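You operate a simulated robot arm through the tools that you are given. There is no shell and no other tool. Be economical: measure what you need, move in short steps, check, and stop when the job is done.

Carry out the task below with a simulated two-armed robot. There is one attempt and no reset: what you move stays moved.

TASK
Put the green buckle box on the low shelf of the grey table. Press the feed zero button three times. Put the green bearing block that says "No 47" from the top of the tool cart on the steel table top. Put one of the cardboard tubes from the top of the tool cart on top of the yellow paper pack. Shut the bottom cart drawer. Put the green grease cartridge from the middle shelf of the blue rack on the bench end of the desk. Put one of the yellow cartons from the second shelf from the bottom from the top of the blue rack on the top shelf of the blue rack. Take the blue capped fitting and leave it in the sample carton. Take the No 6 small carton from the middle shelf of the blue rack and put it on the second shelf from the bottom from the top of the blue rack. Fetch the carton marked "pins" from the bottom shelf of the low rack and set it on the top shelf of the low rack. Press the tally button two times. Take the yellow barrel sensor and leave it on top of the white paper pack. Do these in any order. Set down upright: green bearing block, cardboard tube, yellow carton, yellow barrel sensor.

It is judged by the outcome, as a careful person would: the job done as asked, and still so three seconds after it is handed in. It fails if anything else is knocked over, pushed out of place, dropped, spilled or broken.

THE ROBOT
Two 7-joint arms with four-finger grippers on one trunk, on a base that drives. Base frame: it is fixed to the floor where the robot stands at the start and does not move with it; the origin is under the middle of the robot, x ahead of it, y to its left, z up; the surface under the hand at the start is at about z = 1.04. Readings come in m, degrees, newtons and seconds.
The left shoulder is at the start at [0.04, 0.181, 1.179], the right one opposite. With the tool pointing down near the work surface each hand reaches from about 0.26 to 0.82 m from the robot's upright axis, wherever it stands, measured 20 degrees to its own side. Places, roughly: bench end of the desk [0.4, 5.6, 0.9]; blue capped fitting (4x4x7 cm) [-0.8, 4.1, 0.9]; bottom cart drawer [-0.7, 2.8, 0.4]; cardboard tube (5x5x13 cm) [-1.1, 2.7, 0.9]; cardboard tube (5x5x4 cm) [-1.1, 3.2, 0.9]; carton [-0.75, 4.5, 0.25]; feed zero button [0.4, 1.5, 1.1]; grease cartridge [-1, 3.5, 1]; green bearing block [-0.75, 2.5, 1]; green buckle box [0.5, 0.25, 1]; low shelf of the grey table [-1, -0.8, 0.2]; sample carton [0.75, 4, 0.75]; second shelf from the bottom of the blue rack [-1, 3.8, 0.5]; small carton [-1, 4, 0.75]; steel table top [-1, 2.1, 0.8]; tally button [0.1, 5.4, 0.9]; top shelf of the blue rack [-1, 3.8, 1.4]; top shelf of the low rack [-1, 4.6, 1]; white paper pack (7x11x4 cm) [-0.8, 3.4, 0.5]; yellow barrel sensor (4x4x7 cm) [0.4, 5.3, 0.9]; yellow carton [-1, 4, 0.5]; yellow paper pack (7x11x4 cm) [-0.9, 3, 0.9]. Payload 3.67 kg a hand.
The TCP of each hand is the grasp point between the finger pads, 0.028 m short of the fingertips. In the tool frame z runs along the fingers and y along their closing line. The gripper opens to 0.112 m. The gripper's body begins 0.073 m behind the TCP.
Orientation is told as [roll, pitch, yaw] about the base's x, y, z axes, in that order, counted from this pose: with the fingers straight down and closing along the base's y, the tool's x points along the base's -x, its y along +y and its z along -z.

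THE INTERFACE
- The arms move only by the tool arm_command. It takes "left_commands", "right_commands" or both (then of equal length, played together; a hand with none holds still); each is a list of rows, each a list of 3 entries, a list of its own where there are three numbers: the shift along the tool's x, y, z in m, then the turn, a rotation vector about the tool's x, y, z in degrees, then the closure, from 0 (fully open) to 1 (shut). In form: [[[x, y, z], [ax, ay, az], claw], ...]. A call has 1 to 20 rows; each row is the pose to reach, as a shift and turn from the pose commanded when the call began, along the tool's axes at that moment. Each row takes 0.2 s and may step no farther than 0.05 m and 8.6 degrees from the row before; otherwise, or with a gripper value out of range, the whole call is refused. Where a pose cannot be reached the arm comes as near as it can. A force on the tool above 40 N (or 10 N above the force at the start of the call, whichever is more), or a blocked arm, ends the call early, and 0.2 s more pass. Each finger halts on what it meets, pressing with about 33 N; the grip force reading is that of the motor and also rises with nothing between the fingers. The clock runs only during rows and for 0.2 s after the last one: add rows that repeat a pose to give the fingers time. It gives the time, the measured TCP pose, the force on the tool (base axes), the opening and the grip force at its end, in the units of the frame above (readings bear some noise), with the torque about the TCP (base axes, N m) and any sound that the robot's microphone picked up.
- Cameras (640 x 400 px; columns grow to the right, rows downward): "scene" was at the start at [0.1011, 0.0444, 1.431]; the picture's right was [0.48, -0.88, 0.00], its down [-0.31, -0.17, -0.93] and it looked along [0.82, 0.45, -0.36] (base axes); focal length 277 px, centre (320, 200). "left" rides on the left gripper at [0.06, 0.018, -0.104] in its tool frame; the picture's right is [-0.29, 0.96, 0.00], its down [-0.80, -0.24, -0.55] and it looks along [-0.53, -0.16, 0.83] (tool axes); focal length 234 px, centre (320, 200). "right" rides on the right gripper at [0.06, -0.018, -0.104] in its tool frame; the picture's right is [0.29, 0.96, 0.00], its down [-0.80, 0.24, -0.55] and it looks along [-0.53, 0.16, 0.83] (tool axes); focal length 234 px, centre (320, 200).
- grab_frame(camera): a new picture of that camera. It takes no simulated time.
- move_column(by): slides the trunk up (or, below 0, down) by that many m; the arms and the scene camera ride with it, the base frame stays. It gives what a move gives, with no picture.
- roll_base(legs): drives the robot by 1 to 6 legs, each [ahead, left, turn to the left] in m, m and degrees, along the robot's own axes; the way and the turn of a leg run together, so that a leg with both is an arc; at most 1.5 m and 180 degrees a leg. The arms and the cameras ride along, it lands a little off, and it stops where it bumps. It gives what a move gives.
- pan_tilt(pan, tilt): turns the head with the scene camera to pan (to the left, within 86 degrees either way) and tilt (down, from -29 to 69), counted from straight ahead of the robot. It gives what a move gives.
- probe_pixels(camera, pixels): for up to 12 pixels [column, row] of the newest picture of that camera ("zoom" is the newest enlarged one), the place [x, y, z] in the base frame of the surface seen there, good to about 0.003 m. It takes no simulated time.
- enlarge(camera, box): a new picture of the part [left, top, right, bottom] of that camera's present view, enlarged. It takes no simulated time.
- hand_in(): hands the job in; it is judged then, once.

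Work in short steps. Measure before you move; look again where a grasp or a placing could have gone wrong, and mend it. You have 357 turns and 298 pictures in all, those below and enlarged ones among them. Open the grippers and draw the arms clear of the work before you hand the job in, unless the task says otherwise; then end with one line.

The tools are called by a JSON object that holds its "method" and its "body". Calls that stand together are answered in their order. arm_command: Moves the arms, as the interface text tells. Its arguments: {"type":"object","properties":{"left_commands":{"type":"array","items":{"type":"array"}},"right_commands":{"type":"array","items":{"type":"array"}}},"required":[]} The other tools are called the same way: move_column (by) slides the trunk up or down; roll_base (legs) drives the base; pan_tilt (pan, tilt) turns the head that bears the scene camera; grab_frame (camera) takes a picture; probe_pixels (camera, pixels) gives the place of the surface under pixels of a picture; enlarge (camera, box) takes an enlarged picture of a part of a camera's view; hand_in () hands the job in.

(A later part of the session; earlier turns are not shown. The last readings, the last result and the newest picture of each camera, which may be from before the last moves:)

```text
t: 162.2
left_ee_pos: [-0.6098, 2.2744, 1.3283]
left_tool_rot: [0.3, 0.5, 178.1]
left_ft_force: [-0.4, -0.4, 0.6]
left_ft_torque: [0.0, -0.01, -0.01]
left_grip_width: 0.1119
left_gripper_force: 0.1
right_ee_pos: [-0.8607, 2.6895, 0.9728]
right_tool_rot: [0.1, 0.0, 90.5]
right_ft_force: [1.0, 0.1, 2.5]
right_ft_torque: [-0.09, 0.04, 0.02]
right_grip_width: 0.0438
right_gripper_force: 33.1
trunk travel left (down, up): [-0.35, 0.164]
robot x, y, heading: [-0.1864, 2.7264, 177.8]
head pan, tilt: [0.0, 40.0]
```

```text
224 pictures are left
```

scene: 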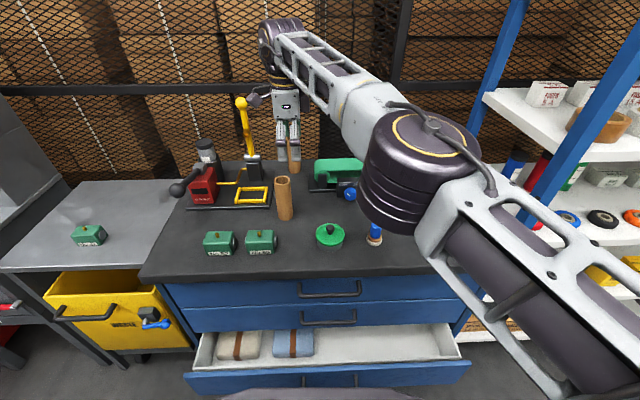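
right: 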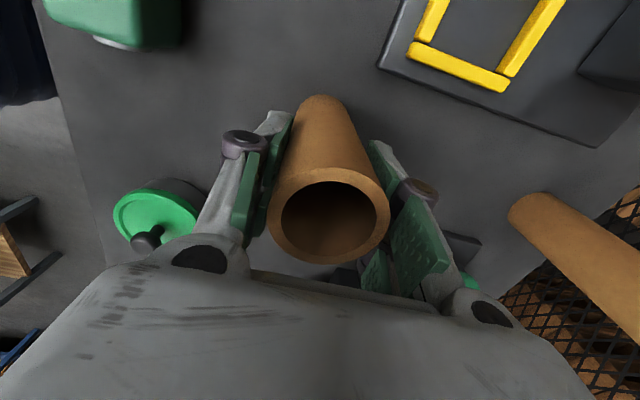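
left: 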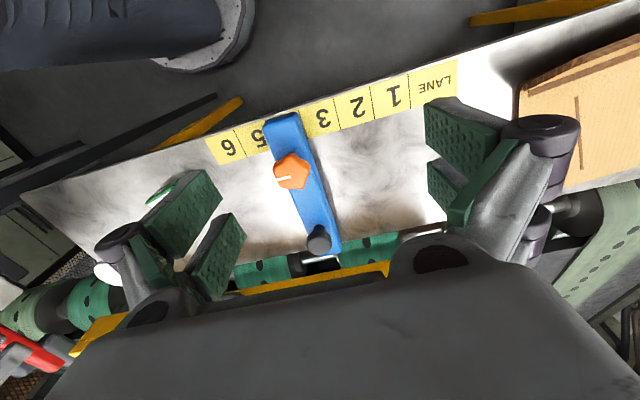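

Gripped. I lift 14 cm and look at it.

{"method": "arm_command", "body": {"right_commands": [[[0, 0, -0.03], [0, 0, 0], 0.65], [[0, 0, -0.07], [0, 0, 0], 0.65], [[0, 0, -0.11], [0, 0, 0], 0.65], [[0, 0, -0.14], [0, 0, 0], 0.65], [[0, 0, -0.14], [0, 0, 0], 0.65]]}}

{"method": "grab_frame", "body": {"camera": "scene"}}

{"method": "grab_frame", "body": {"camera": "right"}}

```text
t: 163.4
left_ee_pos: [-0.6114, 2.2737, 1.3276]
left_tool_rot: [0.1, 0.6, 178.0]
left_ft_force: [-0.5, 0.3, -0.1]
left_ft_torque: [0.05, 0.0, 0.02]
left_grip_width: 0.1119
left_gripper_force: 0.0
right_ee_pos: [-0.8592, 2.6889, 1.1145]
right_tool_rot: [0.1, 0.0, 90.6]
right_ft_force: [-1.2, -0.9, -0.8]
right_ft_torque: [0.01, 0.02, 0.01]
right_grip_width: 0.0437
right_gripper_force: 33.2
trunk travel left (down, up): [-0.35, 0.164]
robot x, y, heading: [-0.191, 2.7253, 177.8]
head pan, tilt: [0.0, 40.0]
```

```text
223 pictures are left
```

scene: 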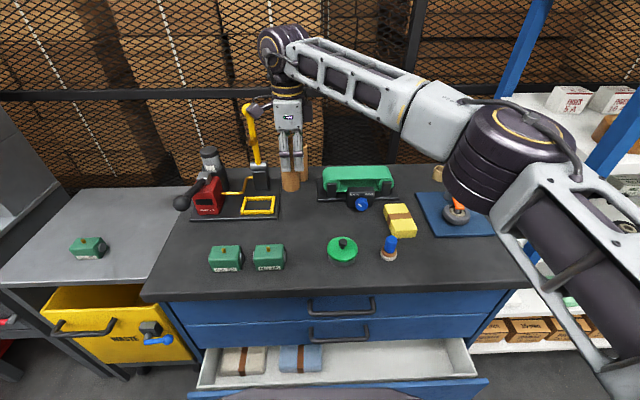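

```text
222 pictures are left
```

right: 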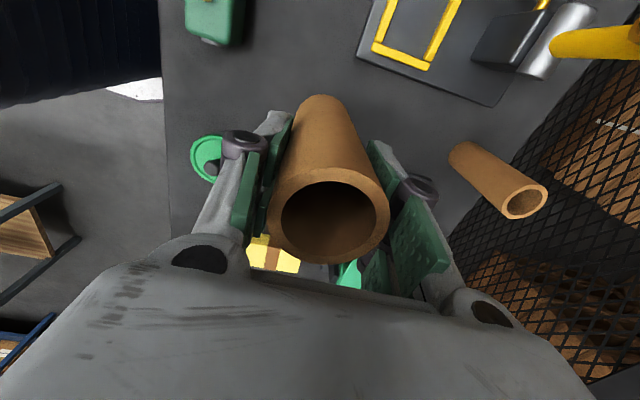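

The tube hangs vertical. I probe elbow and rack front before strafing right 0.3 m to the pack.

{"method": "probe_pixels", "body": {"camera": "scene", "pixels": [[470, 130], [455, 180], [540, 120], [480, 110], [525, 50], [600, 150], [485, 340], [385, 245], [340, 240]]}}

```text
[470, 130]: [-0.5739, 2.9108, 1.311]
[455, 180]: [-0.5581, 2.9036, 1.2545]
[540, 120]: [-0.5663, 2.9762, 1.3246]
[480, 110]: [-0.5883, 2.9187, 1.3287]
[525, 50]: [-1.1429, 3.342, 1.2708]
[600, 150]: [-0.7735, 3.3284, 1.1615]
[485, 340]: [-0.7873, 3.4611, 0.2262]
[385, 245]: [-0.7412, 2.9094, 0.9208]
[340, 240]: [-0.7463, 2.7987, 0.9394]
```

Clearance is 18 cm. I strafe right 0.296 m.

{"method": "roll_base", "body": {"legs": [[0.0, -0.296, 0]]}}

{"method": "grab_frame", "body": {"camera": "scene"}}

{"method": "grab_frame", "body": {"camera": "right"}}

```text
t: 165.5
left_ee_pos: [-0.5971, 2.5691, 1.3282]
left_tool_rot: [0.0, 0.5, 178.4]
left_ft_force: [0.4, -0.1, 0.2]
left_ft_torque: [0.04, 0.02, 0.05]
left_grip_width: 0.112
left_gripper_force: 0.1
right_ee_pos: [-0.8479, 2.9838, 1.1153]
right_tool_rot: [0.0, 0.0, 90.7]
right_ft_force: [-0.6, -1.0, -0.5]
right_ft_torque: [0.02, 0.02, 0.02]
right_grip_width: 0.0434
right_gripper_force: 33.2
trunk travel left (down, up): [-0.35, 0.164]
robot x, y, heading: [-0.179, 3.0229, 177.9]
head pan, tilt: [0.0, 40.0]
```

```text
221 pictures are left
```

scene: 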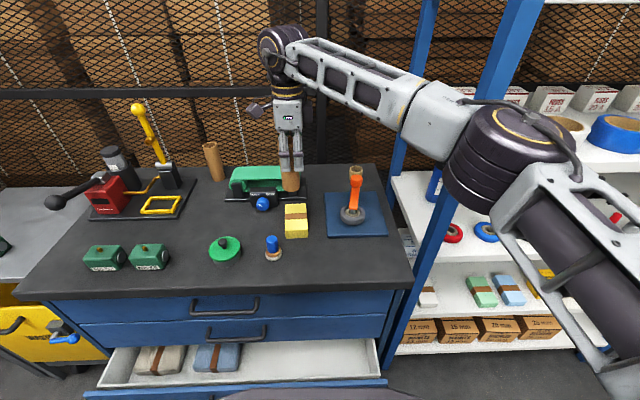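

```text
220 pictures are left
```

right: 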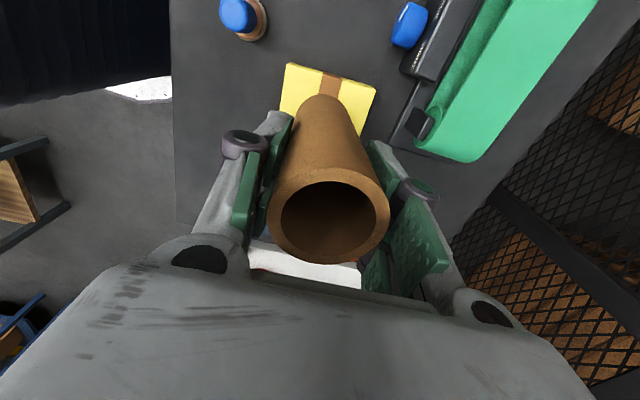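

I verify the pack's edges from the right camera.

{"method": "probe_pixels", "body": {"camera": "right", "pixels": [[292, 68], [368, 92], [330, 80], [284, 105], [360, 125], [325, 110]]}}

{"method": "probe_pixels", "body": {"camera": "scene", "pixels": [[287, 207], [305, 207], [307, 235], [287, 235]]}}

```text
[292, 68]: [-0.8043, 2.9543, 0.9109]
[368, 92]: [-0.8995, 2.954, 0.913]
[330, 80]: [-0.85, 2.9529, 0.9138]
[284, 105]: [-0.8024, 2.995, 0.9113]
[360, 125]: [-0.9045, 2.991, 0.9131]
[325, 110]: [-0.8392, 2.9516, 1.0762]
```

```text
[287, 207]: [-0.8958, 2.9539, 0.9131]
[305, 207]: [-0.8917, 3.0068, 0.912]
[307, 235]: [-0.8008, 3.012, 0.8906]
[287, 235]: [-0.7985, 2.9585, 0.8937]
```

Tube centre is over the pack centre. I lower 10.4 cm, then slowly to contact.

{"method": "arm_command", "body": {"right_commands": [[[0, 0.004, 0.04], [0, 0, 0], 0.65], [[0, 0.004, 0.08], [0, 0, 0], 0.65], [[0, 0.004, 0.1], [0, 0, 0], 0.65], [[0, 0.004, 0.105], [0, 0, 0], 0.65], [[0, 0.004, 0.109], [0, 0, 0], 0.65], [[0, 0.004, 0.109], [0, 0, 0], 0.65]]}}

{"method": "enlarge", "body": {"camera": "scene", "box": [230, 100, 370, 260]}}

```text
t: 166.9
left_ee_pos: [-0.5972, 2.5692, 1.3273]
left_tool_rot: [0.0, 0.4, 178.5]
left_ft_force: [-0.8, 0.4, -0.7]
left_ft_torque: [0.01, -0.02, 0.0]
left_grip_width: 0.112
left_gripper_force: 0.1
right_ee_pos: [-0.8514, 2.9837, 1.0053]
right_tool_rot: [0.1, 0.0, 90.8]
right_ft_force: [0.0, -0.4, -0.8]
right_ft_torque: [0.01, -0.01, 0.01]
right_grip_width: 0.0435
right_gripper_force: 33.1
trunk travel left (down, up): [-0.35, 0.164]
robot x, y, heading: [-0.179, 3.0247, 178.0]
head pan, tilt: [0.0, 40.0]
```

```text
2.50 times, centred on (300, 180) of scene
```

zoom: 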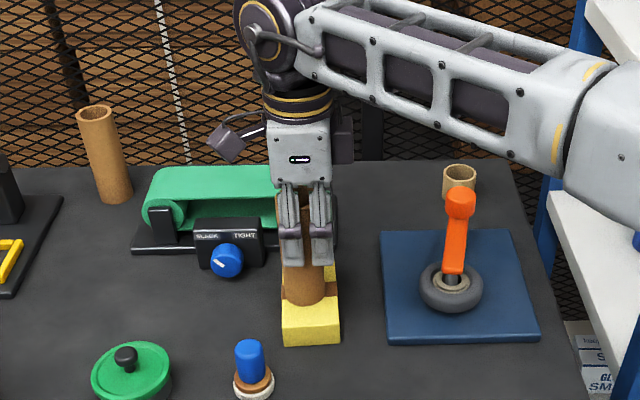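

No contact force yet; I go down a few more millimetres slowly.

{"method": "arm_command", "body": {"right_commands": [[[0, 0, 0.002], [0, 0, 0], 0.65], [[0, 0, 0.004], [0, 0, 0], 0.65], [[0, 0, 0.006], [0, 0, 0], 0.65]]}}

```text
t: 167.7
left_ee_pos: [-0.5947, 2.5706, 1.3299]
left_tool_rot: [0.3, 0.4, 178.3]
left_ft_force: [0.3, 0.5, -0.2]
left_ft_torque: [0.04, -0.03, -0.01]
left_grip_width: 0.1121
left_gripper_force: 0.1
right_ee_pos: [-0.85, 2.9837, 1.0038]
right_tool_rot: [0.3, 0.1, 90.7]
right_ft_force: [-1.3, 2.8, 26.4]
right_ft_torque: [-0.09, 0.21, -0.02]
right_grip_width: 0.0436
right_gripper_force: 33.0
trunk travel left (down, up): [-0.35, 0.164]
robot x, y, heading: [-0.1764, 3.0247, 177.9]
head pan, tilt: [0.0, 40.0]
```

Contact (26 N). I ease up 3 mm and open, then lift clear.

{"method": "arm_command", "body": {"right_commands": [[[0, 0, -0.004], [0, 0, 0], 0.6], [[0, 0, -0.004], [0, 0, 0], 0.55], [[0, 0, -0.004], [0, 0, 0], 0.45], [[0, 0, -0.004], [0, 0, 0], 0.3], [[0, 0, -0.004], [0, 0, 0], 0.1], [[0, 0, -0.004], [0, 0, 0], 0.05], [[0, 0, -0.03], [0, 0, 0], 0], [[0, 0, -0.07], [0, 0, 0], 0], [[0, 0, -0.11], [0, 0, 0], 0], [[0, 0, -0.15], [0, 0, 0], 0], [[0, -0.04, -0.18], [0, 0, 0], 0], [[0, -0.08, -0.21], [0, 0, 0], 0]]}}

{"method": "grab_frame", "body": {"camera": "scene"}}

```text
t: 170.3
left_ee_pos: [-0.5954, 2.5695, 1.3294]
left_tool_rot: [0.2, 0.4, 178.4]
left_ft_force: [0.1, 0.0, 0.5]
left_ft_torque: [0.02, 0.03, 0.03]
left_grip_width: 0.1119
left_gripper_force: 0.2
right_ee_pos: [-0.7705, 2.9844, 1.2126]
right_tool_rot: [0.0, 0.0, 90.8]
right_ft_force: [-0.1, -0.3, -0.1]
right_ft_torque: [-0.02, 0.04, 0.01]
right_grip_width: 0.1121
right_gripper_force: 0.0
trunk travel left (down, up): [-0.35, 0.164]
robot x, y, heading: [-0.1741, 3.0229, 177.8]
head pan, tilt: [0.0, 40.0]
```

```text
218 pictures are left
```

scene: 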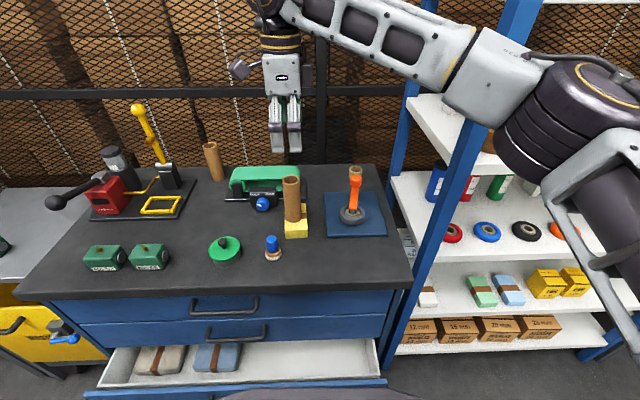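

The tube stands on the pack. Next the drawer: I probe its front panel from here.

{"method": "probe_pixels", "body": {"camera": "scene", "pixels": [[92, 393], [240, 385], [380, 383], [385, 345], [105, 385], [240, 375], [300, 360], [200, 358]]}}

{"method": "roll_base", "body": {"legs": [[-0.08, 0.28, 0]]}}

{"method": "arm_command", "body": {"right_commands": [[[0, -0.045, 0], [0, 0, 0], 1], [[0, -0.09, 0], [0, 0, 0], 1], [[0, -0.135, 0], [0, 0, 0], 1], [[0, -0.18, 0], [0, 0, 0], 1], [[0, -0.18, 0], [0, 0, 0], 1]]}}

{"method": "pan_tilt", "body": {"pan": 0, "tilt": 55}}

{"method": "grab_frame", "body": {"camera": "scene"}}

```text
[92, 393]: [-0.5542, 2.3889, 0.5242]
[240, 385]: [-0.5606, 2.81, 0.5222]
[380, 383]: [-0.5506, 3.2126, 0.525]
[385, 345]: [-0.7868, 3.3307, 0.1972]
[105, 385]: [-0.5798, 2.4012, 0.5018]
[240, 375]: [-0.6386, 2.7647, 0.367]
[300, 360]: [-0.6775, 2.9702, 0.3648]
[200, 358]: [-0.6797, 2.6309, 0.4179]
```

```text
t: 172.3
left_ee_pos: [-0.5303, 2.287, 1.3281]
left_tool_rot: [0.2, 0.4, 178.4]
left_ft_force: [-0.2, 0.4, -0.2]
left_ft_torque: [-0.03, 0.01, 0.0]
left_grip_width: 0.1121
left_gripper_force: 0.1
right_ee_pos: [-0.704, 2.7023, 1.2106]
right_tool_rot: [0.0, 0.1, 90.7]
right_ft_force: [0.5, 0.2, -0.3]
right_ft_torque: [0.01, -0.01, -0.02]
right_grip_width: 0.1118
right_gripper_force: 0.1
trunk travel left (down, up): [-0.35, 0.164]
robot x, y, heading: [-0.1072, 2.7414, 177.6]
head pan, tilt: [0.0, 40.0]
```

```text
t: 173.5
left_ee_pos: [-0.5307, 2.286, 1.3272]
left_tool_rot: [0.1, 0.4, 178.5]
left_ft_force: [0.1, 0.3, -0.8]
left_ft_torque: [-0.01, -0.05, 0.02]
left_grip_width: 0.1122
left_gripper_force: 0.1
right_ee_pos: [-0.5223, 2.7016, 1.208]
right_tool_rot: [0.0, -0.1, 90.7]
right_ft_force: [-1.3, -0.2, 0.5]
right_ft_torque: [0.0, -0.03, 0.0]
right_grip_width: 0.0
right_gripper_force: 32.8
trunk travel left (down, up): [-0.35, 0.164]
robot x, y, heading: [-0.1099, 2.7396, 177.8]
head pan, tilt: [0.0, 40.0]
```

```text
t: 174.3
left_ee_pos: [-0.5294, 2.285, 1.3286]
left_tool_rot: [0.2, 0.5, 178.3]
left_ft_force: [-0.5, 0.3, 0.3]
left_ft_torque: [-0.02, 0.04, -0.01]
left_grip_width: 0.1119
left_gripper_force: 0.0
right_ee_pos: [-0.5222, 2.7021, 1.2097]
right_tool_rot: [0.0, 0.0, 90.7]
right_ft_force: [0.1, 0.0, 0.3]
right_ft_torque: [0.03, -0.03, -0.04]
right_grip_width: 0.0001
right_gripper_force: 33.2
trunk travel left (down, up): [-0.35, 0.164]
robot x, y, heading: [-0.109, 2.7393, 177.6]
head pan, tilt: [0.0, 55.0]
```

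```text
217 pictures are left
```

scene: 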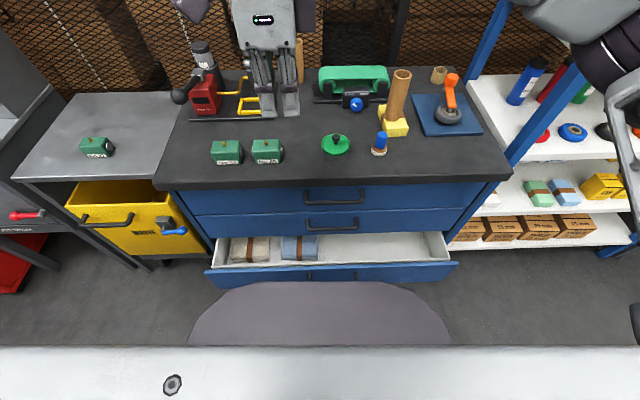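

Drawer panel: top z≈0.525, face x≈-0.555, y 2.39–3.21. I turn the hand back to standard yaw, shifting toward the drawer's middle.

{"method": "arm_command", "body": {"right_commands": [[[-0.01, 0, 0], [0, 0, -8], 1], [[-0.02, 0, 0], [0, 0, -16], 1], [[-0.03, 0, 0], [0, 0, -24], 1], [[-0.04, 0, 0], [0, 0, -32], 1], [[-0.05, 0, 0], [0, 0, -40], 1], [[-0.06, 0, 0], [0, 0, -48], 1], [[-0.07, 0, 0], [0, 0, -56], 1], [[-0.07, 0, 0], [0, 0, -64], 1], [[-0.07, 0, 0], [0, 0, -72], 1], [[-0.07, 0, 0], [0, 0, -80], 1], [[-0.07, 0, 0], [0, 0, -87], 1], [[-0.07, 0, 0], [0, 0, -87], 1]]}}

{"method": "move_column", "body": {"by": -0.35}}

{"method": "grab_frame", "body": {"camera": "scene"}}

```text
t: 176.9
left_ee_pos: [-0.529, 2.2867, 1.3284]
left_tool_rot: [0.1, 0.5, 178.5]
left_ft_force: [-0.1, -0.6, 0.5]
left_ft_torque: [-0.01, -0.04, -0.01]
left_grip_width: 0.1123
left_gripper_force: 0.0
right_ee_pos: [-0.5256, 2.7759, 1.2122]
right_tool_rot: [0.0, -0.1, 177.8]
right_ft_force: [0.3, 0.4, -0.1]
right_ft_torque: [-0.01, -0.01, -0.01]
right_grip_width: 0.0
right_gripper_force: 32.5
trunk travel left (down, up): [-0.35, 0.164]
robot x, y, heading: [-0.1112, 2.7392, 178.1]
head pan, tilt: [0.0, 55.0]
```

```text
t: 180.3
left_ee_pos: [-0.5289, 2.2868, 0.9802]
left_tool_rot: [0.2, 0.5, 178.4]
left_ft_force: [0.0, 0.1, -0.4]
left_ft_torque: [0.03, -0.01, 0.02]
left_grip_width: 0.1119
left_gripper_force: 0.0
right_ee_pos: [-0.5255, 2.7737, 0.862]
right_tool_rot: [-0.1, 0.0, 177.8]
right_ft_force: [-0.1, 0.8, -0.1]
right_ft_torque: [-0.01, 0.01, -0.03]
right_grip_width: 0.0
right_gripper_force: 33.2
trunk travel left (down, up): [0.0, 0.514]
robot x, y, heading: [-0.1069, 2.7404, 177.5]
head pan, tilt: [0.0, 55.0]
```

```text
216 pictures are left
```

scene: 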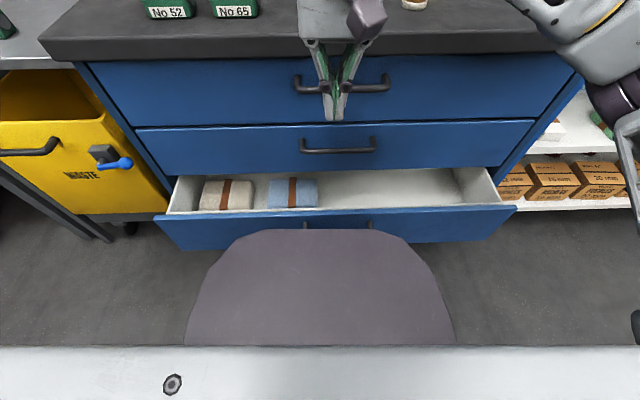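

I need room in front of the panel, so I back off 0.2 m, then bring the hand down in front with a forward pitch.

{"method": "roll_base", "body": {"legs": [[-0.2, 0, 0]]}}

{"method": "arm_command", "body": {"right_commands": [[[0, 0, 0.04], [0, 0, 0], 1], [[-0.02, 0, 0.08], [0, -8, 0], 1], [[-0.04, 0, 0.12], [0, -16, 0], 1], [[-0.06, 0, 0.16], [0, -24, 0], 1], [[-0.08, 0, 0.2], [0, -32, 0], 1], [[-0.1, 0, 0.24], [0, -40, 0], 1], [[-0.12, 0, 0.28], [0, -48, 0], 1], [[-0.13, 0, 0.32], [0, -52, 0], 1], [[-0.13, 0, 0.36], [0, -52, 0], 1], [[-0.13, 0, 0.36], [0, -52, 0], 1]]}}

{"method": "grab_frame", "body": {"camera": "scene"}}

```text
t: 181.9
left_ee_pos: [-0.331, 2.2785, 0.9802]
left_tool_rot: [0.1, 0.5, 178.5]
left_ft_force: [-0.1, -0.2, 0.5]
left_ft_torque: [0.04, 0.04, -0.01]
left_grip_width: 0.112
left_gripper_force: 0.1
right_ee_pos: [-0.3289, 2.7672, 0.8634]
right_tool_rot: [0.0, -0.1, 177.8]
right_ft_force: [0.8, 0.6, 0.5]
right_ft_torque: [-0.01, 0.03, 0.02]
right_grip_width: 0.0001
right_gripper_force: 32.9
trunk travel left (down, up): [0.0, 0.514]
robot x, y, heading: [0.088, 2.7326, 178.2]
head pan, tilt: [0.0, 55.0]
```

```text
t: 184.1
left_ee_pos: [-0.332, 2.2792, 0.9797]
left_tool_rot: [0.2, 0.5, 178.5]
left_ft_force: [-0.6, 0.2, 0.4]
left_ft_torque: [0.0, 0.01, 0.02]
left_grip_width: 0.112
left_gripper_force: 0.1
right_ee_pos: [-0.4566, 2.7705, 0.502]
right_tool_rot: [-0.1, -52.0, 177.9]
right_ft_force: [-0.5, -1.0, -0.3]
right_ft_torque: [-0.01, -0.04, 0.0]
right_grip_width: 0.0002
right_gripper_force: 33.2
trunk travel left (down, up): [0.0, 0.514]
robot x, y, heading: [0.0883, 2.736, 177.9]
head pan, tilt: [0.0, 55.0]
```

```text
215 pictures are left
```

scene: 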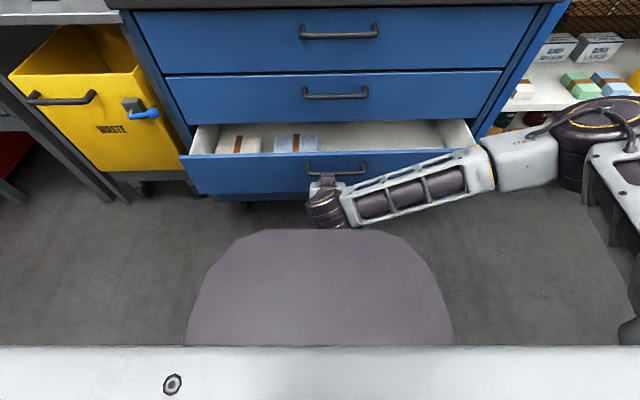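

The hand is in front of the panel at the handle; I shift 7 cm left of the handle and push forward in steps.

{"method": "arm_command", "body": {"right_commands": [[[0, 0.035, 0.0], [0, 0, 0], 1], [[0, 0.07, 0.0], [0, 0, 0], 1], [[-0.0185, 0.07, 0.0236], [0, 0, 0], 1], [[-0.037, 0.07, 0.0473], [0, 0, 0], 1], [[-0.0493, 0.07, 0.063], [0, 0, 0], 1], [[-0.0616, 0.07, 0.0788], [0, 0, 0], 1], [[-0.074, 0.07, 0.0946], [0, 0, 0], 1], [[-0.0862, 0.07, 0.1103], [0, 0, 0], 1], [[-0.0986, 0.07, 0.126], [0, 0, 0], 1]]}}

{"method": "grab_frame", "body": {"camera": "scene"}}

```text
t: 186.1
left_ee_pos: [-0.3326, 2.2754, 0.9795]
left_tool_rot: [0.0, 0.6, 178.6]
left_ft_force: [0.2, -0.5, 1.0]
left_ft_torque: [-0.02, 0.0, -0.04]
left_grip_width: 0.1118
left_gripper_force: 0.1
right_ee_pos: [-0.6203, 2.7025, 0.5015]
right_tool_rot: [0.2, -51.9, 178.3]
right_ft_force: [-1.3, -36.7, -3.0]
right_ft_torque: [-0.65, -0.01, 0.42]
right_grip_width: 0.0
right_gripper_force: 33.1
trunk travel left (down, up): [0.0, 0.514]
robot x, y, heading: [0.0906, 2.7332, 177.9]
head pan, tilt: [0.0, 55.0]
```

```text
214 pictures are left
```

scene: 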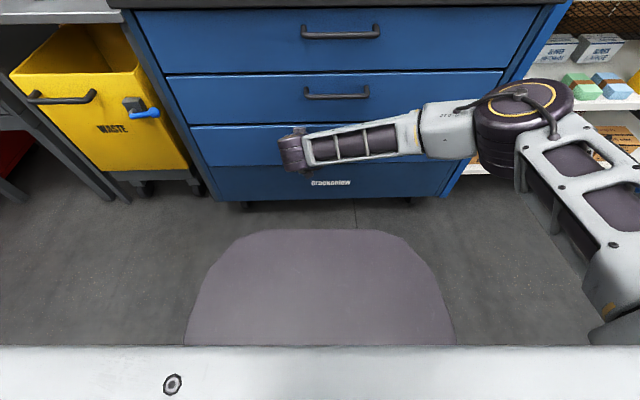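

The drawer is nearly in, but there's 37 N sideways force: the tool is against the handle. I back off 4 cm and look.

{"method": "arm_command", "body": {"right_commands": [[[0.0, 0.01, -0.0], [0, 0, 0], 1], [[0.0123, 0.02, -0.0158], [0, 0, 0], 1], [[0.037, 0.03, -0.0473], [0, 0, 0], 1], [[0.0616, 0.03, -0.0788], [0, 0, 0], 1], [[0.0616, 0.03, -0.0788], [0, 0, 0], 1]]}}

{"method": "grab_frame", "body": {"camera": "scene"}}

{"method": "probe_pixels", "body": {"camera": "scene", "pixels": [[220, 145], [220, 85], [260, 145], [420, 145], [230, 180], [400, 160], [200, 126]]}}

```text
t: 187.3
left_ee_pos: [-0.3325, 2.2788, 0.9801]
left_tool_rot: [0.2, 0.5, 178.5]
left_ft_force: [0.1, -0.8, -0.2]
left_ft_torque: [0.01, 0.03, 0.0]
left_grip_width: 0.1119
left_gripper_force: 0.0
right_ee_pos: [-0.5229, 2.6732, 0.5015]
right_tool_rot: [-0.2, -52.0, 177.9]
right_ft_force: [-0.1, 0.1, 0.7]
right_ft_torque: [-0.01, -0.01, 0.01]
right_grip_width: 0.0003
right_gripper_force: 33.1
trunk travel left (down, up): [0.0, 0.514]
robot x, y, heading: [0.0857, 2.7351, 177.9]
head pan, tilt: [0.0, 55.0]
```

```text
213 pictures are left
```

scene: 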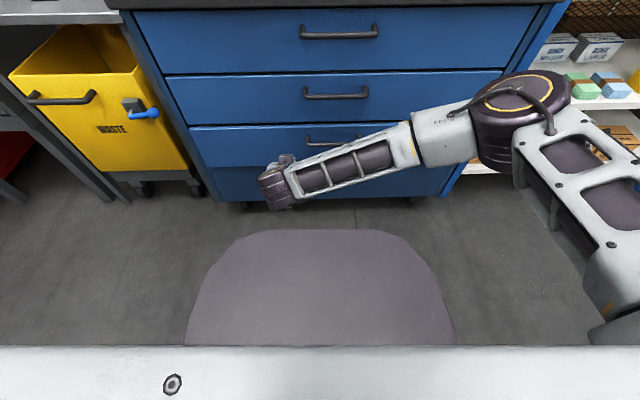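

```text
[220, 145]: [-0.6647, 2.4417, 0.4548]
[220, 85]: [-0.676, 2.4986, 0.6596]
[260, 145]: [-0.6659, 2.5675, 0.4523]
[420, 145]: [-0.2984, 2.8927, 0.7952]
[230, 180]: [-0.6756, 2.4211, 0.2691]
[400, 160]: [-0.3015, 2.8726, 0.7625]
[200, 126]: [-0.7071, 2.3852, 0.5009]
```

The panel is at x -0.665 versus -0.676 for the others: 1 cm left. I push again here, further from the handle.

{"method": "arm_command", "body": {"right_commands": [[[-0.0246, 0, 0.0315], [0, 0, 0], 1], [[-0.0493, 0, 0.063], [0, 0, 0], 1], [[-0.068, 0, 0.087], [0, 0, 0], 1], [[-0.0739, 0, 0.0946], [0, 0, 0], 1], [[-0.08, 0, 0.1024], [0, 0, 0], 1], [[-0.0845, 0, 0.108], [0, 0, 0], 1], [[-0.0845, 0, 0.108], [0, 0, 0], 1]]}}

{"method": "arm_command", "body": {"right_commands": [[[0.0246, 0, -0.0315], [0, 0, 0], 1], [[0.0493, 0, -0.063], [0, 0, 0], 1], [[0.074, 0, -0.0945], [0, 0, 0], 1], [[0.0986, 0, -0.126], [0, 0, 0], 1]]}}

{"method": "grab_frame", "body": {"camera": "scene"}}

{"method": "probe_pixels", "body": {"camera": "scene", "pixels": [[220, 145], [220, 85], [225, 160], [380, 145], [430, 180]]}}

```text
t: 188.4
left_ee_pos: [-0.3323, 2.2792, 0.9796]
left_tool_rot: [0.1, 0.5, 178.4]
left_ft_force: [-0.8, 0.4, -0.6]
left_ft_torque: [0.01, -0.05, 0.01]
left_grip_width: 0.1121
left_gripper_force: 0.0
right_ee_pos: [-0.6385, 2.676, 0.4994]
right_tool_rot: [-0.1, -51.6, 178.1]
right_ft_force: [18.1, 2.9, 8.7]
right_ft_torque: [-0.04, 0.35, -0.07]
right_grip_width: 0.0
right_gripper_force: 33.1
trunk travel left (down, up): [0.0, 0.514]
robot x, y, heading: [0.0883, 2.73, 178.1]
head pan, tilt: [0.0, 55.0]
stopped in row 5 (right hand): the force on the tool passed its limit at 50 N (the readings are from after the stop); the commanded pose is now the measured one
```

```text
t: 189.4
left_ee_pos: [-0.3322, 2.2783, 0.9802]
left_tool_rot: [0.2, 0.5, 178.4]
left_ft_force: [-0.3, -0.4, 0.2]
left_ft_torque: [-0.01, -0.01, -0.01]
left_grip_width: 0.1119
left_gripper_force: 0.1
right_ee_pos: [-0.4825, 2.6713, 0.4991]
right_tool_rot: [0.0, -51.6, 177.9]
right_ft_force: [-0.4, -0.6, 0.8]
right_ft_torque: [-0.04, 0.0, -0.01]
right_grip_width: 0.0
right_gripper_force: 33.1
trunk travel left (down, up): [0.0, 0.514]
robot x, y, heading: [0.0886, 2.7327, 177.9]
head pan, tilt: [0.0, 55.0]
```

```text
212 pictures are left
```

scene: 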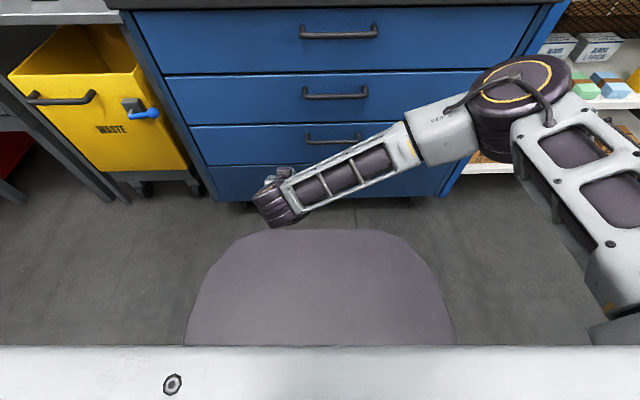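

```text
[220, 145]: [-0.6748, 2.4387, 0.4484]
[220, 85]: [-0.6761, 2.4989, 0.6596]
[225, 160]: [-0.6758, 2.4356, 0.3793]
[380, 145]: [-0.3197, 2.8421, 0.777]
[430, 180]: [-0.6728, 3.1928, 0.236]
```

The drawer is flush now. I restore the right hand to its carry pose and raise the column.

{"method": "arm_command", "body": {"right_commands": [[[-0.02, 0, -0.03], [0, 6, 0], 0.8], [[-0.045, 0, -0.055], [0, 14, 0], 0.6], [[-0.07, 0, -0.08], [0, 22, 0], 0.3], [[-0.095, 0, -0.105], [0, 30, 0], 0], [[-0.12, 0, -0.13], [0, 38, 0], 0], [[-0.145, 0, -0.155], [0, 46, 0], 0], [[-0.17, 0, -0.18], [0, 51.6, 0], 0], [[-0.19, 0, -0.2], [0, 51.6, 0], 0], [[-0.19, 0, -0.2], [0, 51.6, 0], 0]]}}

{"method": "move_column", "body": {"by": 0.4}}

{"method": "pan_tilt", "body": {"pan": -35, "tilt": 25}}

{"method": "grab_frame", "body": {"camera": "scene"}}

```text
t: 191.4
left_ee_pos: [-0.3322, 2.2791, 0.98]
left_tool_rot: [0.3, 0.5, 178.4]
left_ft_force: [0.1, 0.0, 0.1]
left_ft_torque: [-0.04, 0.02, -0.03]
left_grip_width: 0.112
left_gripper_force: 0.0
right_ee_pos: [-0.443, 2.6714, 0.7727]
right_tool_rot: [-0.1, 0.1, 178.0]
right_ft_force: [0.0, -0.4, 0.3]
right_ft_torque: [0.02, -0.02, -0.02]
right_grip_width: 0.1121
right_gripper_force: 0.0
trunk travel left (down, up): [0.0, 0.514]
robot x, y, heading: [0.0871, 2.731, 178.1]
head pan, tilt: [0.0, 55.0]
```

```text
t: 195.2
left_ee_pos: [-0.3324, 2.279, 1.3783]
left_tool_rot: [0.1, 0.5, 178.5]
left_ft_force: [0.4, 0.2, 0.5]
left_ft_torque: [0.01, -0.03, -0.02]
left_grip_width: 0.112
left_gripper_force: 0.0
right_ee_pos: [-0.4428, 2.6693, 1.172]
right_tool_rot: [-0.1, 0.1, 177.9]
right_ft_force: [-0.3, -0.3, 0.8]
right_ft_torque: [-0.03, -0.02, 0.01]
right_grip_width: 0.1119
right_gripper_force: 0.0
trunk travel left (down, up): [-0.4, 0.114]
robot x, y, heading: [0.087, 2.733, 178.2]
head pan, tilt: [0.0, 55.0]
```

```text
t: 196.2
left_ee_pos: [-0.3338, 2.2793, 1.3792]
left_tool_rot: [0.2, 0.5, 178.5]
left_ft_force: [-0.2, -0.5, -0.1]
left_ft_torque: [-0.01, -0.02, 0.0]
left_grip_width: 0.1123
left_gripper_force: 0.1
right_ee_pos: [-0.4419, 2.6695, 1.1714]
right_tool_rot: [-0.1, 0.0, 178.0]
right_ft_force: [0.6, 0.6, -0.1]
right_ft_torque: [0.01, 0.03, -0.01]
right_grip_width: 0.1118
right_gripper_force: 0.1
trunk travel left (down, up): [-0.4, 0.114]
robot x, y, heading: [0.0901, 2.7368, 178.0]
head pan, tilt: [-35.0, 25.0]
```

```text
211 pictures are left
```

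scene: 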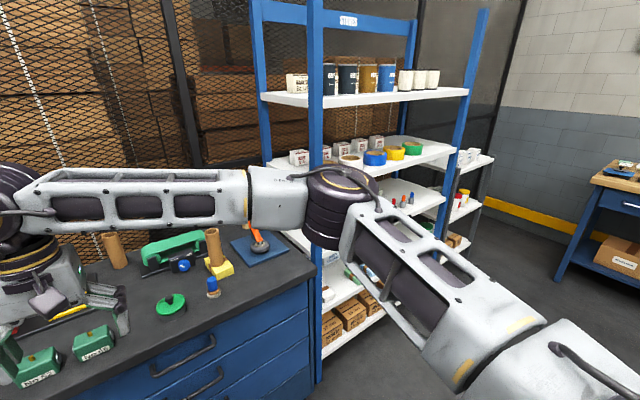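

I strafe right along the rack to y≈3.75 for a frontal look.

{"method": "roll_base", "body": {"legs": [[0, -1.0, 0]]}}

{"method": "pan_tilt", "body": {"pan": 0, "tilt": 35}}

{"method": "grab_frame", "body": {"camera": "scene"}}

```text
t: 201.6
left_ee_pos: [-0.297, 3.2861, 1.3781]
left_tool_rot: [0.0, 0.4, 178.4]
left_ft_force: [-0.1, 0.1, 0.2]
left_ft_torque: [-0.02, -0.02, 0.04]
left_grip_width: 0.1121
left_gripper_force: 0.0
right_ee_pos: [-0.4066, 3.677, 1.1728]
right_tool_rot: [-0.1, 0.1, 177.9]
right_ft_force: [0.4, -0.8, 0.0]
right_ft_torque: [-0.03, 0.03, 0.0]
right_grip_width: 0.1121
right_gripper_force: 0.1
trunk travel left (down, up): [-0.4, 0.114]
robot x, y, heading: [0.1219, 3.7415, 177.8]
head pan, tilt: [-35.0, 25.0]
```

```text
t: 202.6
left_ee_pos: [-0.2953, 3.2851, 1.3784]
left_tool_rot: [0.2, 0.6, 178.4]
left_ft_force: [-0.5, -0.8, -0.1]
left_ft_torque: [-0.02, -0.02, 0.01]
left_grip_width: 0.112
left_gripper_force: 0.2
right_ee_pos: [-0.407, 3.6764, 1.1713]
right_tool_rot: [-0.1, 0.1, 177.8]
right_ft_force: [0.1, 0.3, 0.6]
right_ft_torque: [0.02, 0.01, 0.0]
right_grip_width: 0.1118
right_gripper_force: 0.1
trunk travel left (down, up): [-0.4, 0.114]
robot x, y, heading: [0.1212, 3.7408, 178.1]
head pan, tilt: [0.0, 35.0]
```

```text
210 pictures are left
```

scene: 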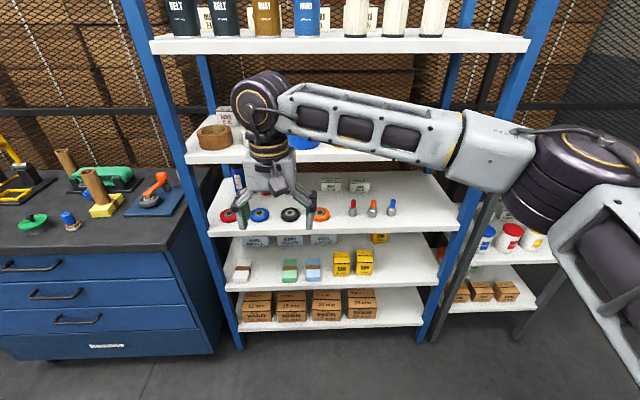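

I enlarge the middle and lower shelves.

{"method": "enlarge", "body": {"camera": "scene", "box": [200, 140, 480, 315]}}

{"method": "move_column", "body": {"by": -0.3}}

{"method": "grab_frame", "body": {"camera": "scene"}}

```text
2.29 times, centred on (340, 228) of scene
```

zoom: 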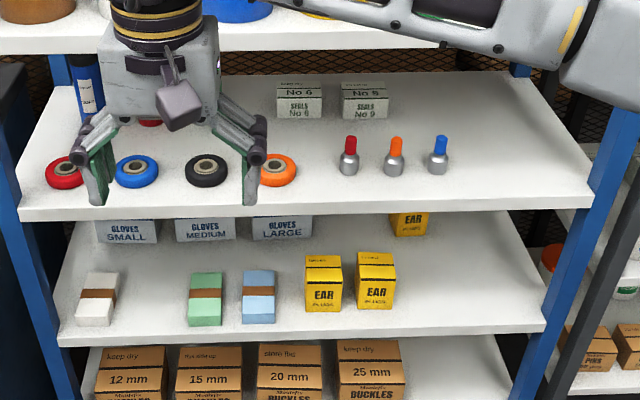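

```text
t: 205.6
left_ee_pos: [-0.2954, 3.2876, 1.0784]
left_tool_rot: [0.2, 0.5, 178.4]
left_ft_force: [0.1, -0.3, -0.6]
left_ft_torque: [0.01, -0.01, -0.01]
left_grip_width: 0.1121
left_gripper_force: 0.0
right_ee_pos: [-0.4051, 3.6777, 0.8716]
right_tool_rot: [-0.2, 0.0, 177.9]
right_ft_force: [-0.1, -0.7, 0.2]
right_ft_torque: [-0.02, 0.0, 0.03]
right_grip_width: 0.1119
right_gripper_force: 0.1
trunk travel left (down, up): [-0.1, 0.414]
robot x, y, heading: [0.1224, 3.7399, 177.9]
head pan, tilt: [0.0, 35.0]
```

```text
208 pictures are left
```

scene: 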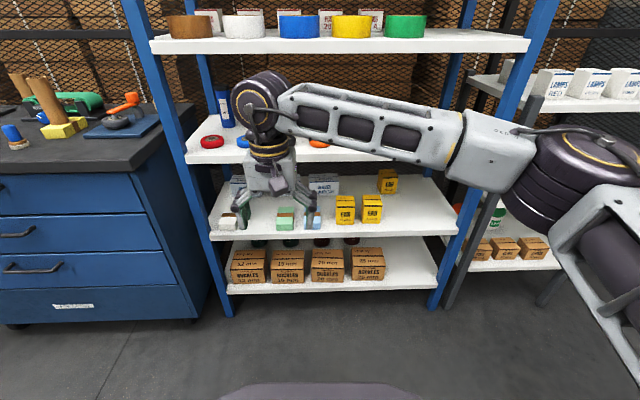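

I probe the yellow cartons, shelves, fitting and small cartons.

{"method": "enlarge", "body": {"camera": "scene", "box": [200, 130, 460, 290]}}

{"method": "probe_pixels", "body": {"camera": "scene", "pixels": [[345, 210], [372, 208], [345, 198], [372, 196], [360, 218], [400, 225], [445, 232], [387, 183], [340, 232], [340, 158], [240, 45], [300, 290]]}}

```text
2.46 times, centred on (330, 210) of scene
```

zoom: 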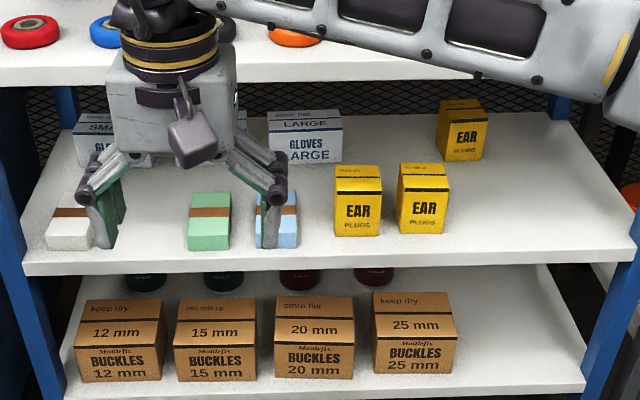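

```text
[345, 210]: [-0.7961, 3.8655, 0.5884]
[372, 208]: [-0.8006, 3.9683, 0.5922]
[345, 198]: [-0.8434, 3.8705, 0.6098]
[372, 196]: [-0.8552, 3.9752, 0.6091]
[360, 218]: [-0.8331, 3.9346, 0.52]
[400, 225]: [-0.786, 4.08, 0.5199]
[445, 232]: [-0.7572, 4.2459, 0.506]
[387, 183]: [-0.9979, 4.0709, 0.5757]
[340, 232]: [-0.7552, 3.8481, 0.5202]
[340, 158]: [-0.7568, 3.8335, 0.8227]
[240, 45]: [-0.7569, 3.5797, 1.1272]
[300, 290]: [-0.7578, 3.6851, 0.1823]
```

Shelf tops: 0.52, 0.82, ~1.12; front edge x≈-0.757. I'll take the right front EAR carton (front face x -0.80, y 3.968). I pitch the right hand to horizontal in front of the rack.

{"method": "arm_command", "body": {"right_commands": [[[-0.01, 0, 0.012], [0, -8, 0], 0], [[-0.02, 0, 0.024], [0, -16, 0], 0], [[-0.03, 0, 0.036], [0, -24, 0], 0], [[-0.04, 0, 0.048], [0, -32, 0], 0], [[-0.05, 0, 0.06], [0, -40, 0], 0], [[-0.06, 0, 0.072], [0, -48, 0], 0], [[-0.07, 0, 0.084], [0, -56, 0], 0], [[-0.08, 0, 0.096], [0, -64, 0], 0], [[-0.09, 0, 0.108], [0, -72, 0], 0], [[-0.1, 0, 0.12], [0, -80, 0], 0], [[-0.11, 0, 0.13], [0, -88, 0], 0], [[-0.11, 0, 0.13], [0, -88, 0], 0]]}}

{"method": "grab_frame", "body": {"camera": "scene"}}

```text
t: 208.2
left_ee_pos: [-0.2954, 3.2863, 1.0776]
left_tool_rot: [0.2, 0.6, 178.4]
left_ft_force: [0.6, -0.1, 0.8]
left_ft_torque: [-0.03, 0.02, 0.03]
left_grip_width: 0.1119
left_gripper_force: 0.0
right_ee_pos: [-0.5144, 3.6824, 0.7427]
right_tool_rot: [-0.5, -88.1, 178.3]
right_ft_force: [-0.4, -0.4, 0.6]
right_ft_torque: [-0.02, -0.01, 0.02]
right_grip_width: 0.112
right_gripper_force: 0.0
trunk travel left (down, up): [-0.1, 0.414]
robot x, y, heading: [0.1208, 3.7409, 177.9]
head pan, tilt: [0.0, 35.0]
```

```text
206 pictures are left
```

scene: 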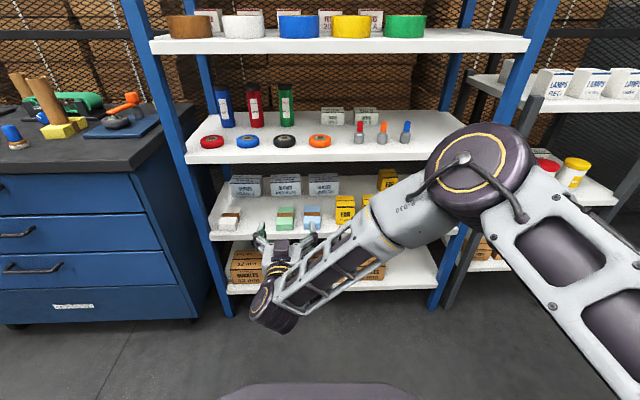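

Horizontal pose reached cleanly, and the shelves are now visible. I probe the fitting, cartridge, and small cartons.

{"method": "enlarge", "body": {"camera": "scene", "box": [200, 70, 440, 170]}}

{"method": "probe_pixels", "body": {"camera": "scene", "pixels": [[405, 138], [405, 126], [382, 136], [286, 108], [286, 88], [256, 105], [332, 118], [365, 117], [332, 110], [286, 124], [320, 141], [342, 208]]}}

```text
2.67 times, centred on (320, 120) of scene
```

zoom: 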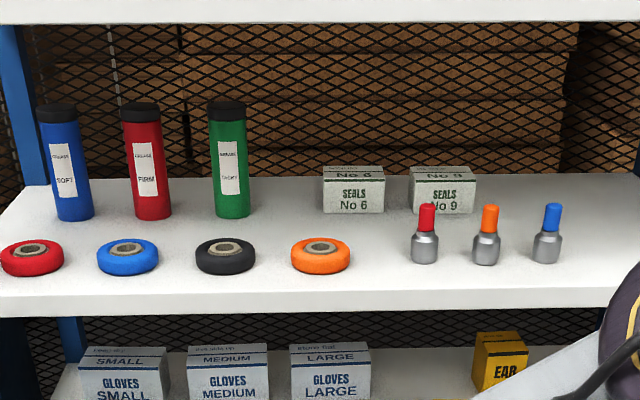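

```text
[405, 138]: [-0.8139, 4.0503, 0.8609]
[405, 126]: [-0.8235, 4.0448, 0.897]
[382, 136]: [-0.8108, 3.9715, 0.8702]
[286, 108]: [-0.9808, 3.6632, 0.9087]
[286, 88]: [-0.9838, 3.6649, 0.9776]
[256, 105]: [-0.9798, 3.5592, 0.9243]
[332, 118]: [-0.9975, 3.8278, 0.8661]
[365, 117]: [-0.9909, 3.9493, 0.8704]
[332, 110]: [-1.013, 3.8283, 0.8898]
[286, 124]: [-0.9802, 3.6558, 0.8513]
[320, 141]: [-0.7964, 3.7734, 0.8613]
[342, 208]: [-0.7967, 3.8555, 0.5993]
```

I check the elbow's forward extent and the low-rack front before moving in.

{"method": "probe_pixels", "body": {"camera": "scene", "pixels": [[440, 160], [475, 140], [450, 200], [395, 230], [570, 200], [545, 100], [500, 265], [600, 100]]}}

```text
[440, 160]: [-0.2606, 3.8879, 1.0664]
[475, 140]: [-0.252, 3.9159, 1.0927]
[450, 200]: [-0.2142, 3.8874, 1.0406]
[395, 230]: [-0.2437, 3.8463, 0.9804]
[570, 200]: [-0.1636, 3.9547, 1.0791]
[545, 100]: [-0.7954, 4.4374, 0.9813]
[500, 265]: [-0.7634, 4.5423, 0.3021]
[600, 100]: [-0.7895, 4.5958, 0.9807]
```

Elbow is far back. I lower the column, shift the hand down/right, and strafe so it lines up with the right-front EAR carton.

{"method": "move_column", "body": {"by": -0.1}}

{"method": "arm_command", "body": {"right_commands": [[[0.03, -0.03, 0], [0, 0, 0], 0.15], [[0.06, -0.06, 0], [0, 0, 0], 0.15], [[0.075, -0.1, 0], [0, 0, 0], 0.15], [[0.075, -0.1, 0], [0, 0, 0], 0.15]]}}

{"method": "roll_base", "body": {"legs": [[0.1, -0.186, 0]]}}

{"method": "grab_frame", "body": {"camera": "right"}}

{"method": "grab_frame", "body": {"camera": "scene"}}

```text
t: 209.6
left_ee_pos: [-0.2966, 3.2869, 0.9794]
left_tool_rot: [0.3, 0.6, 178.4]
left_ft_force: [-0.1, -0.3, -0.4]
left_ft_torque: [-0.03, -0.01, -0.03]
left_grip_width: 0.1124
left_gripper_force: 0.0
right_ee_pos: [-0.5141, 3.6815, 0.6438]
right_tool_rot: [-1.9, -88.0, 179.6]
right_ft_force: [-0.9, 0.3, 0.5]
right_ft_torque: [-0.01, -0.01, -0.02]
right_grip_width: 0.1121
right_gripper_force: 0.0
trunk travel left (down, up): [0.0, 0.514]
robot x, y, heading: [0.1235, 3.7434, 177.8]
head pan, tilt: [0.0, 35.0]
```

```text
t: 210.6
left_ee_pos: [-0.2954, 3.2864, 0.9799]
left_tool_rot: [0.1, 0.5, 178.4]
left_ft_force: [0.5, -0.5, -0.5]
left_ft_torque: [0.01, -0.02, 0.03]
left_grip_width: 0.1122
left_gripper_force: 0.0
right_ee_pos: [-0.5021, 3.7484, 0.59]
right_tool_rot: [-2.6, -87.2, 179.5]
right_ft_force: [0.4, 0.1, 0.0]
right_ft_torque: [-0.01, -0.01, -0.02]
right_grip_width: 0.0953
right_gripper_force: 0.0
right hand out of reach, approached as far as the arm can: row 2, 3, 4
trunk travel left (down, up): [0.0, 0.514]
robot x, y, heading: [0.1204, 3.7379, 178.3]
head pan, tilt: [0.0, 35.0]
```

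```text
t: 212.2
left_ee_pos: [-0.3916, 3.4739, 0.9798]
left_tool_rot: [0.2, 0.5, 178.5]
left_ft_force: [-0.5, 0.5, -0.7]
left_ft_torque: [-0.08, -0.03, 0.0]
left_grip_width: 0.1122
left_gripper_force: 0.2
right_ee_pos: [-0.5993, 3.9363, 0.5896]
right_tool_rot: [-1.4, -87.1, 178.4]
right_ft_force: [-0.5, 0.2, -0.1]
right_ft_torque: [0.0, 0.01, 0.03]
right_grip_width: 0.095
right_gripper_force: 0.0
trunk travel left (down, up): [0.0, 0.514]
robot x, y, heading: [0.0267, 3.9287, 177.9]
head pan, tilt: [0.0, 35.0]
```

```text
204 pictures are left
```

right: 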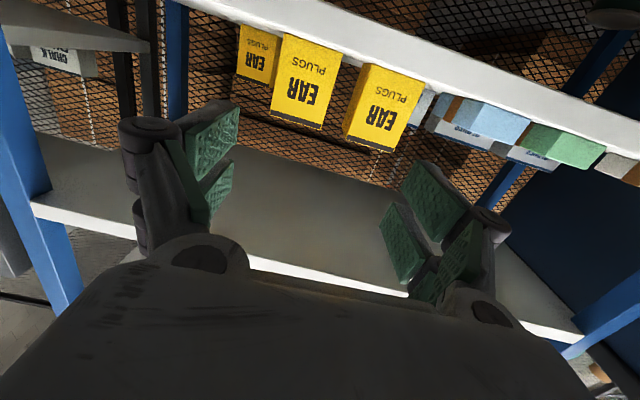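

```text
203 pictures are left
```

scene: 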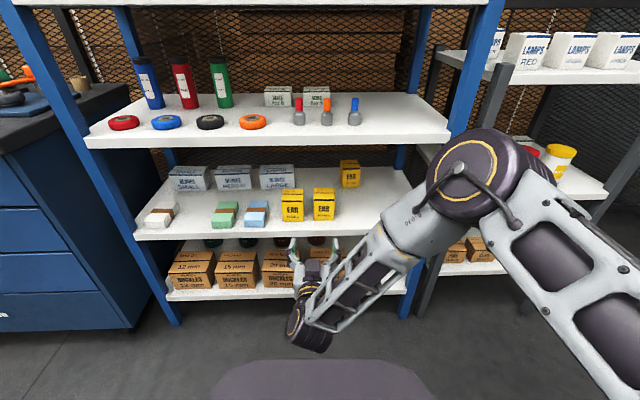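

I probe the target carton's front-face edges from the right camera.

{"method": "probe_pixels", "body": {"camera": "right", "pixels": [[305, 85], [273, 112], [320, 125], [287, 42], [338, 55], [349, 135], [362, 70], [395, 150], [240, 75]]}}

```text
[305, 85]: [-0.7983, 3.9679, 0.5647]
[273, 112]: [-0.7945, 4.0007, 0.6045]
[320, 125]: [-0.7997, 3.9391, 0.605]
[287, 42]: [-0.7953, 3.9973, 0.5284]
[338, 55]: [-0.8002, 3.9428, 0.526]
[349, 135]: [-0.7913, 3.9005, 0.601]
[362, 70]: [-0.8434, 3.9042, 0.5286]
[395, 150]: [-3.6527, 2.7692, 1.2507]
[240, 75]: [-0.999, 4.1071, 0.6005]
```

Target carton: y centre 3.970, width 6.2 cm. I strafe 3.3 cm right and roll 0.12 m ahead, then check again.

{"method": "roll_base", "body": {"legs": [[0.0, -0.034, 0], [0.12, 0, 0]]}}

{"method": "grab_frame", "body": {"camera": "right"}}

```text
t: 213.9
left_ee_pos: [-0.5109, 3.5107, 0.9788]
left_tool_rot: [0.0, 0.6, 178.4]
left_ft_force: [-0.7, 0.9, -0.4]
left_ft_torque: [0.02, -0.04, -0.03]
left_grip_width: 0.1121
left_gripper_force: 0.0
right_ee_pos: [-0.7156, 3.9725, 0.5886]
right_tool_rot: [-2.7, -87.2, 179.5]
right_ft_force: [-0.4, 0.1, -0.3]
right_ft_torque: [0.02, 0.02, 0.02]
right_grip_width: 0.095
right_gripper_force: 0.1
trunk travel left (down, up): [0.0, 0.514]
robot x, y, heading: [-0.0906, 3.9659, 178.2]
head pan, tilt: [0.0, 35.0]
```

```text
202 pictures are left
```

right: 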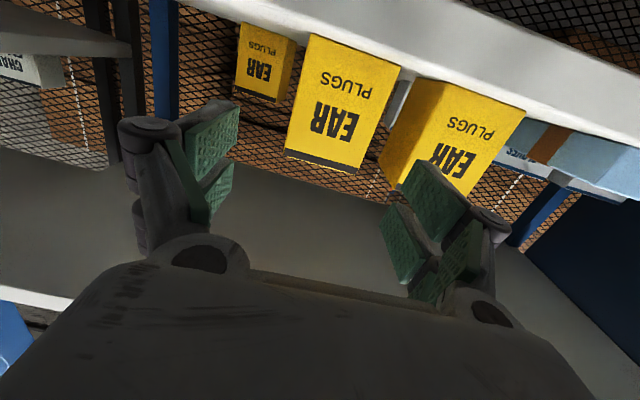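

Aligned. I roll ahead 0.107 m so the pads straddle the carton, then close.

{"method": "roll_base", "body": {"legs": [[0.107, 0, 0]]}}

{"method": "grab_frame", "body": {"camera": "right"}}

```text
t: 215.1
left_ee_pos: [-0.617, 3.5165, 0.9785]
left_tool_rot: [0.0, 0.6, 178.3]
left_ft_force: [-1.1, 0.4, -0.6]
left_ft_torque: [0.0, -0.06, 0.01]
left_grip_width: 0.112
left_gripper_force: 0.1
right_ee_pos: [-0.8211, 3.9779, 0.5874]
right_tool_rot: [-2.8, -87.0, 179.6]
right_ft_force: [-0.8, -0.8, -0.8]
right_ft_torque: [0.01, 0.04, 0.01]
right_grip_width: 0.0952
right_gripper_force: 0.2
trunk travel left (down, up): [0.0, 0.514]
robot x, y, heading: [-0.1941, 3.9726, 177.9]
head pan, tilt: [0.0, 35.0]
```

```text
201 pictures are left
```

right: 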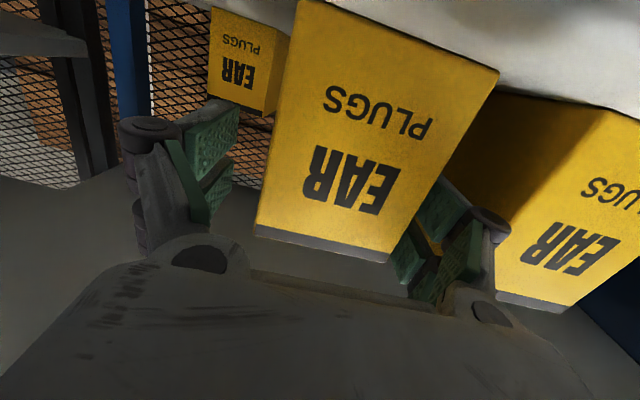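

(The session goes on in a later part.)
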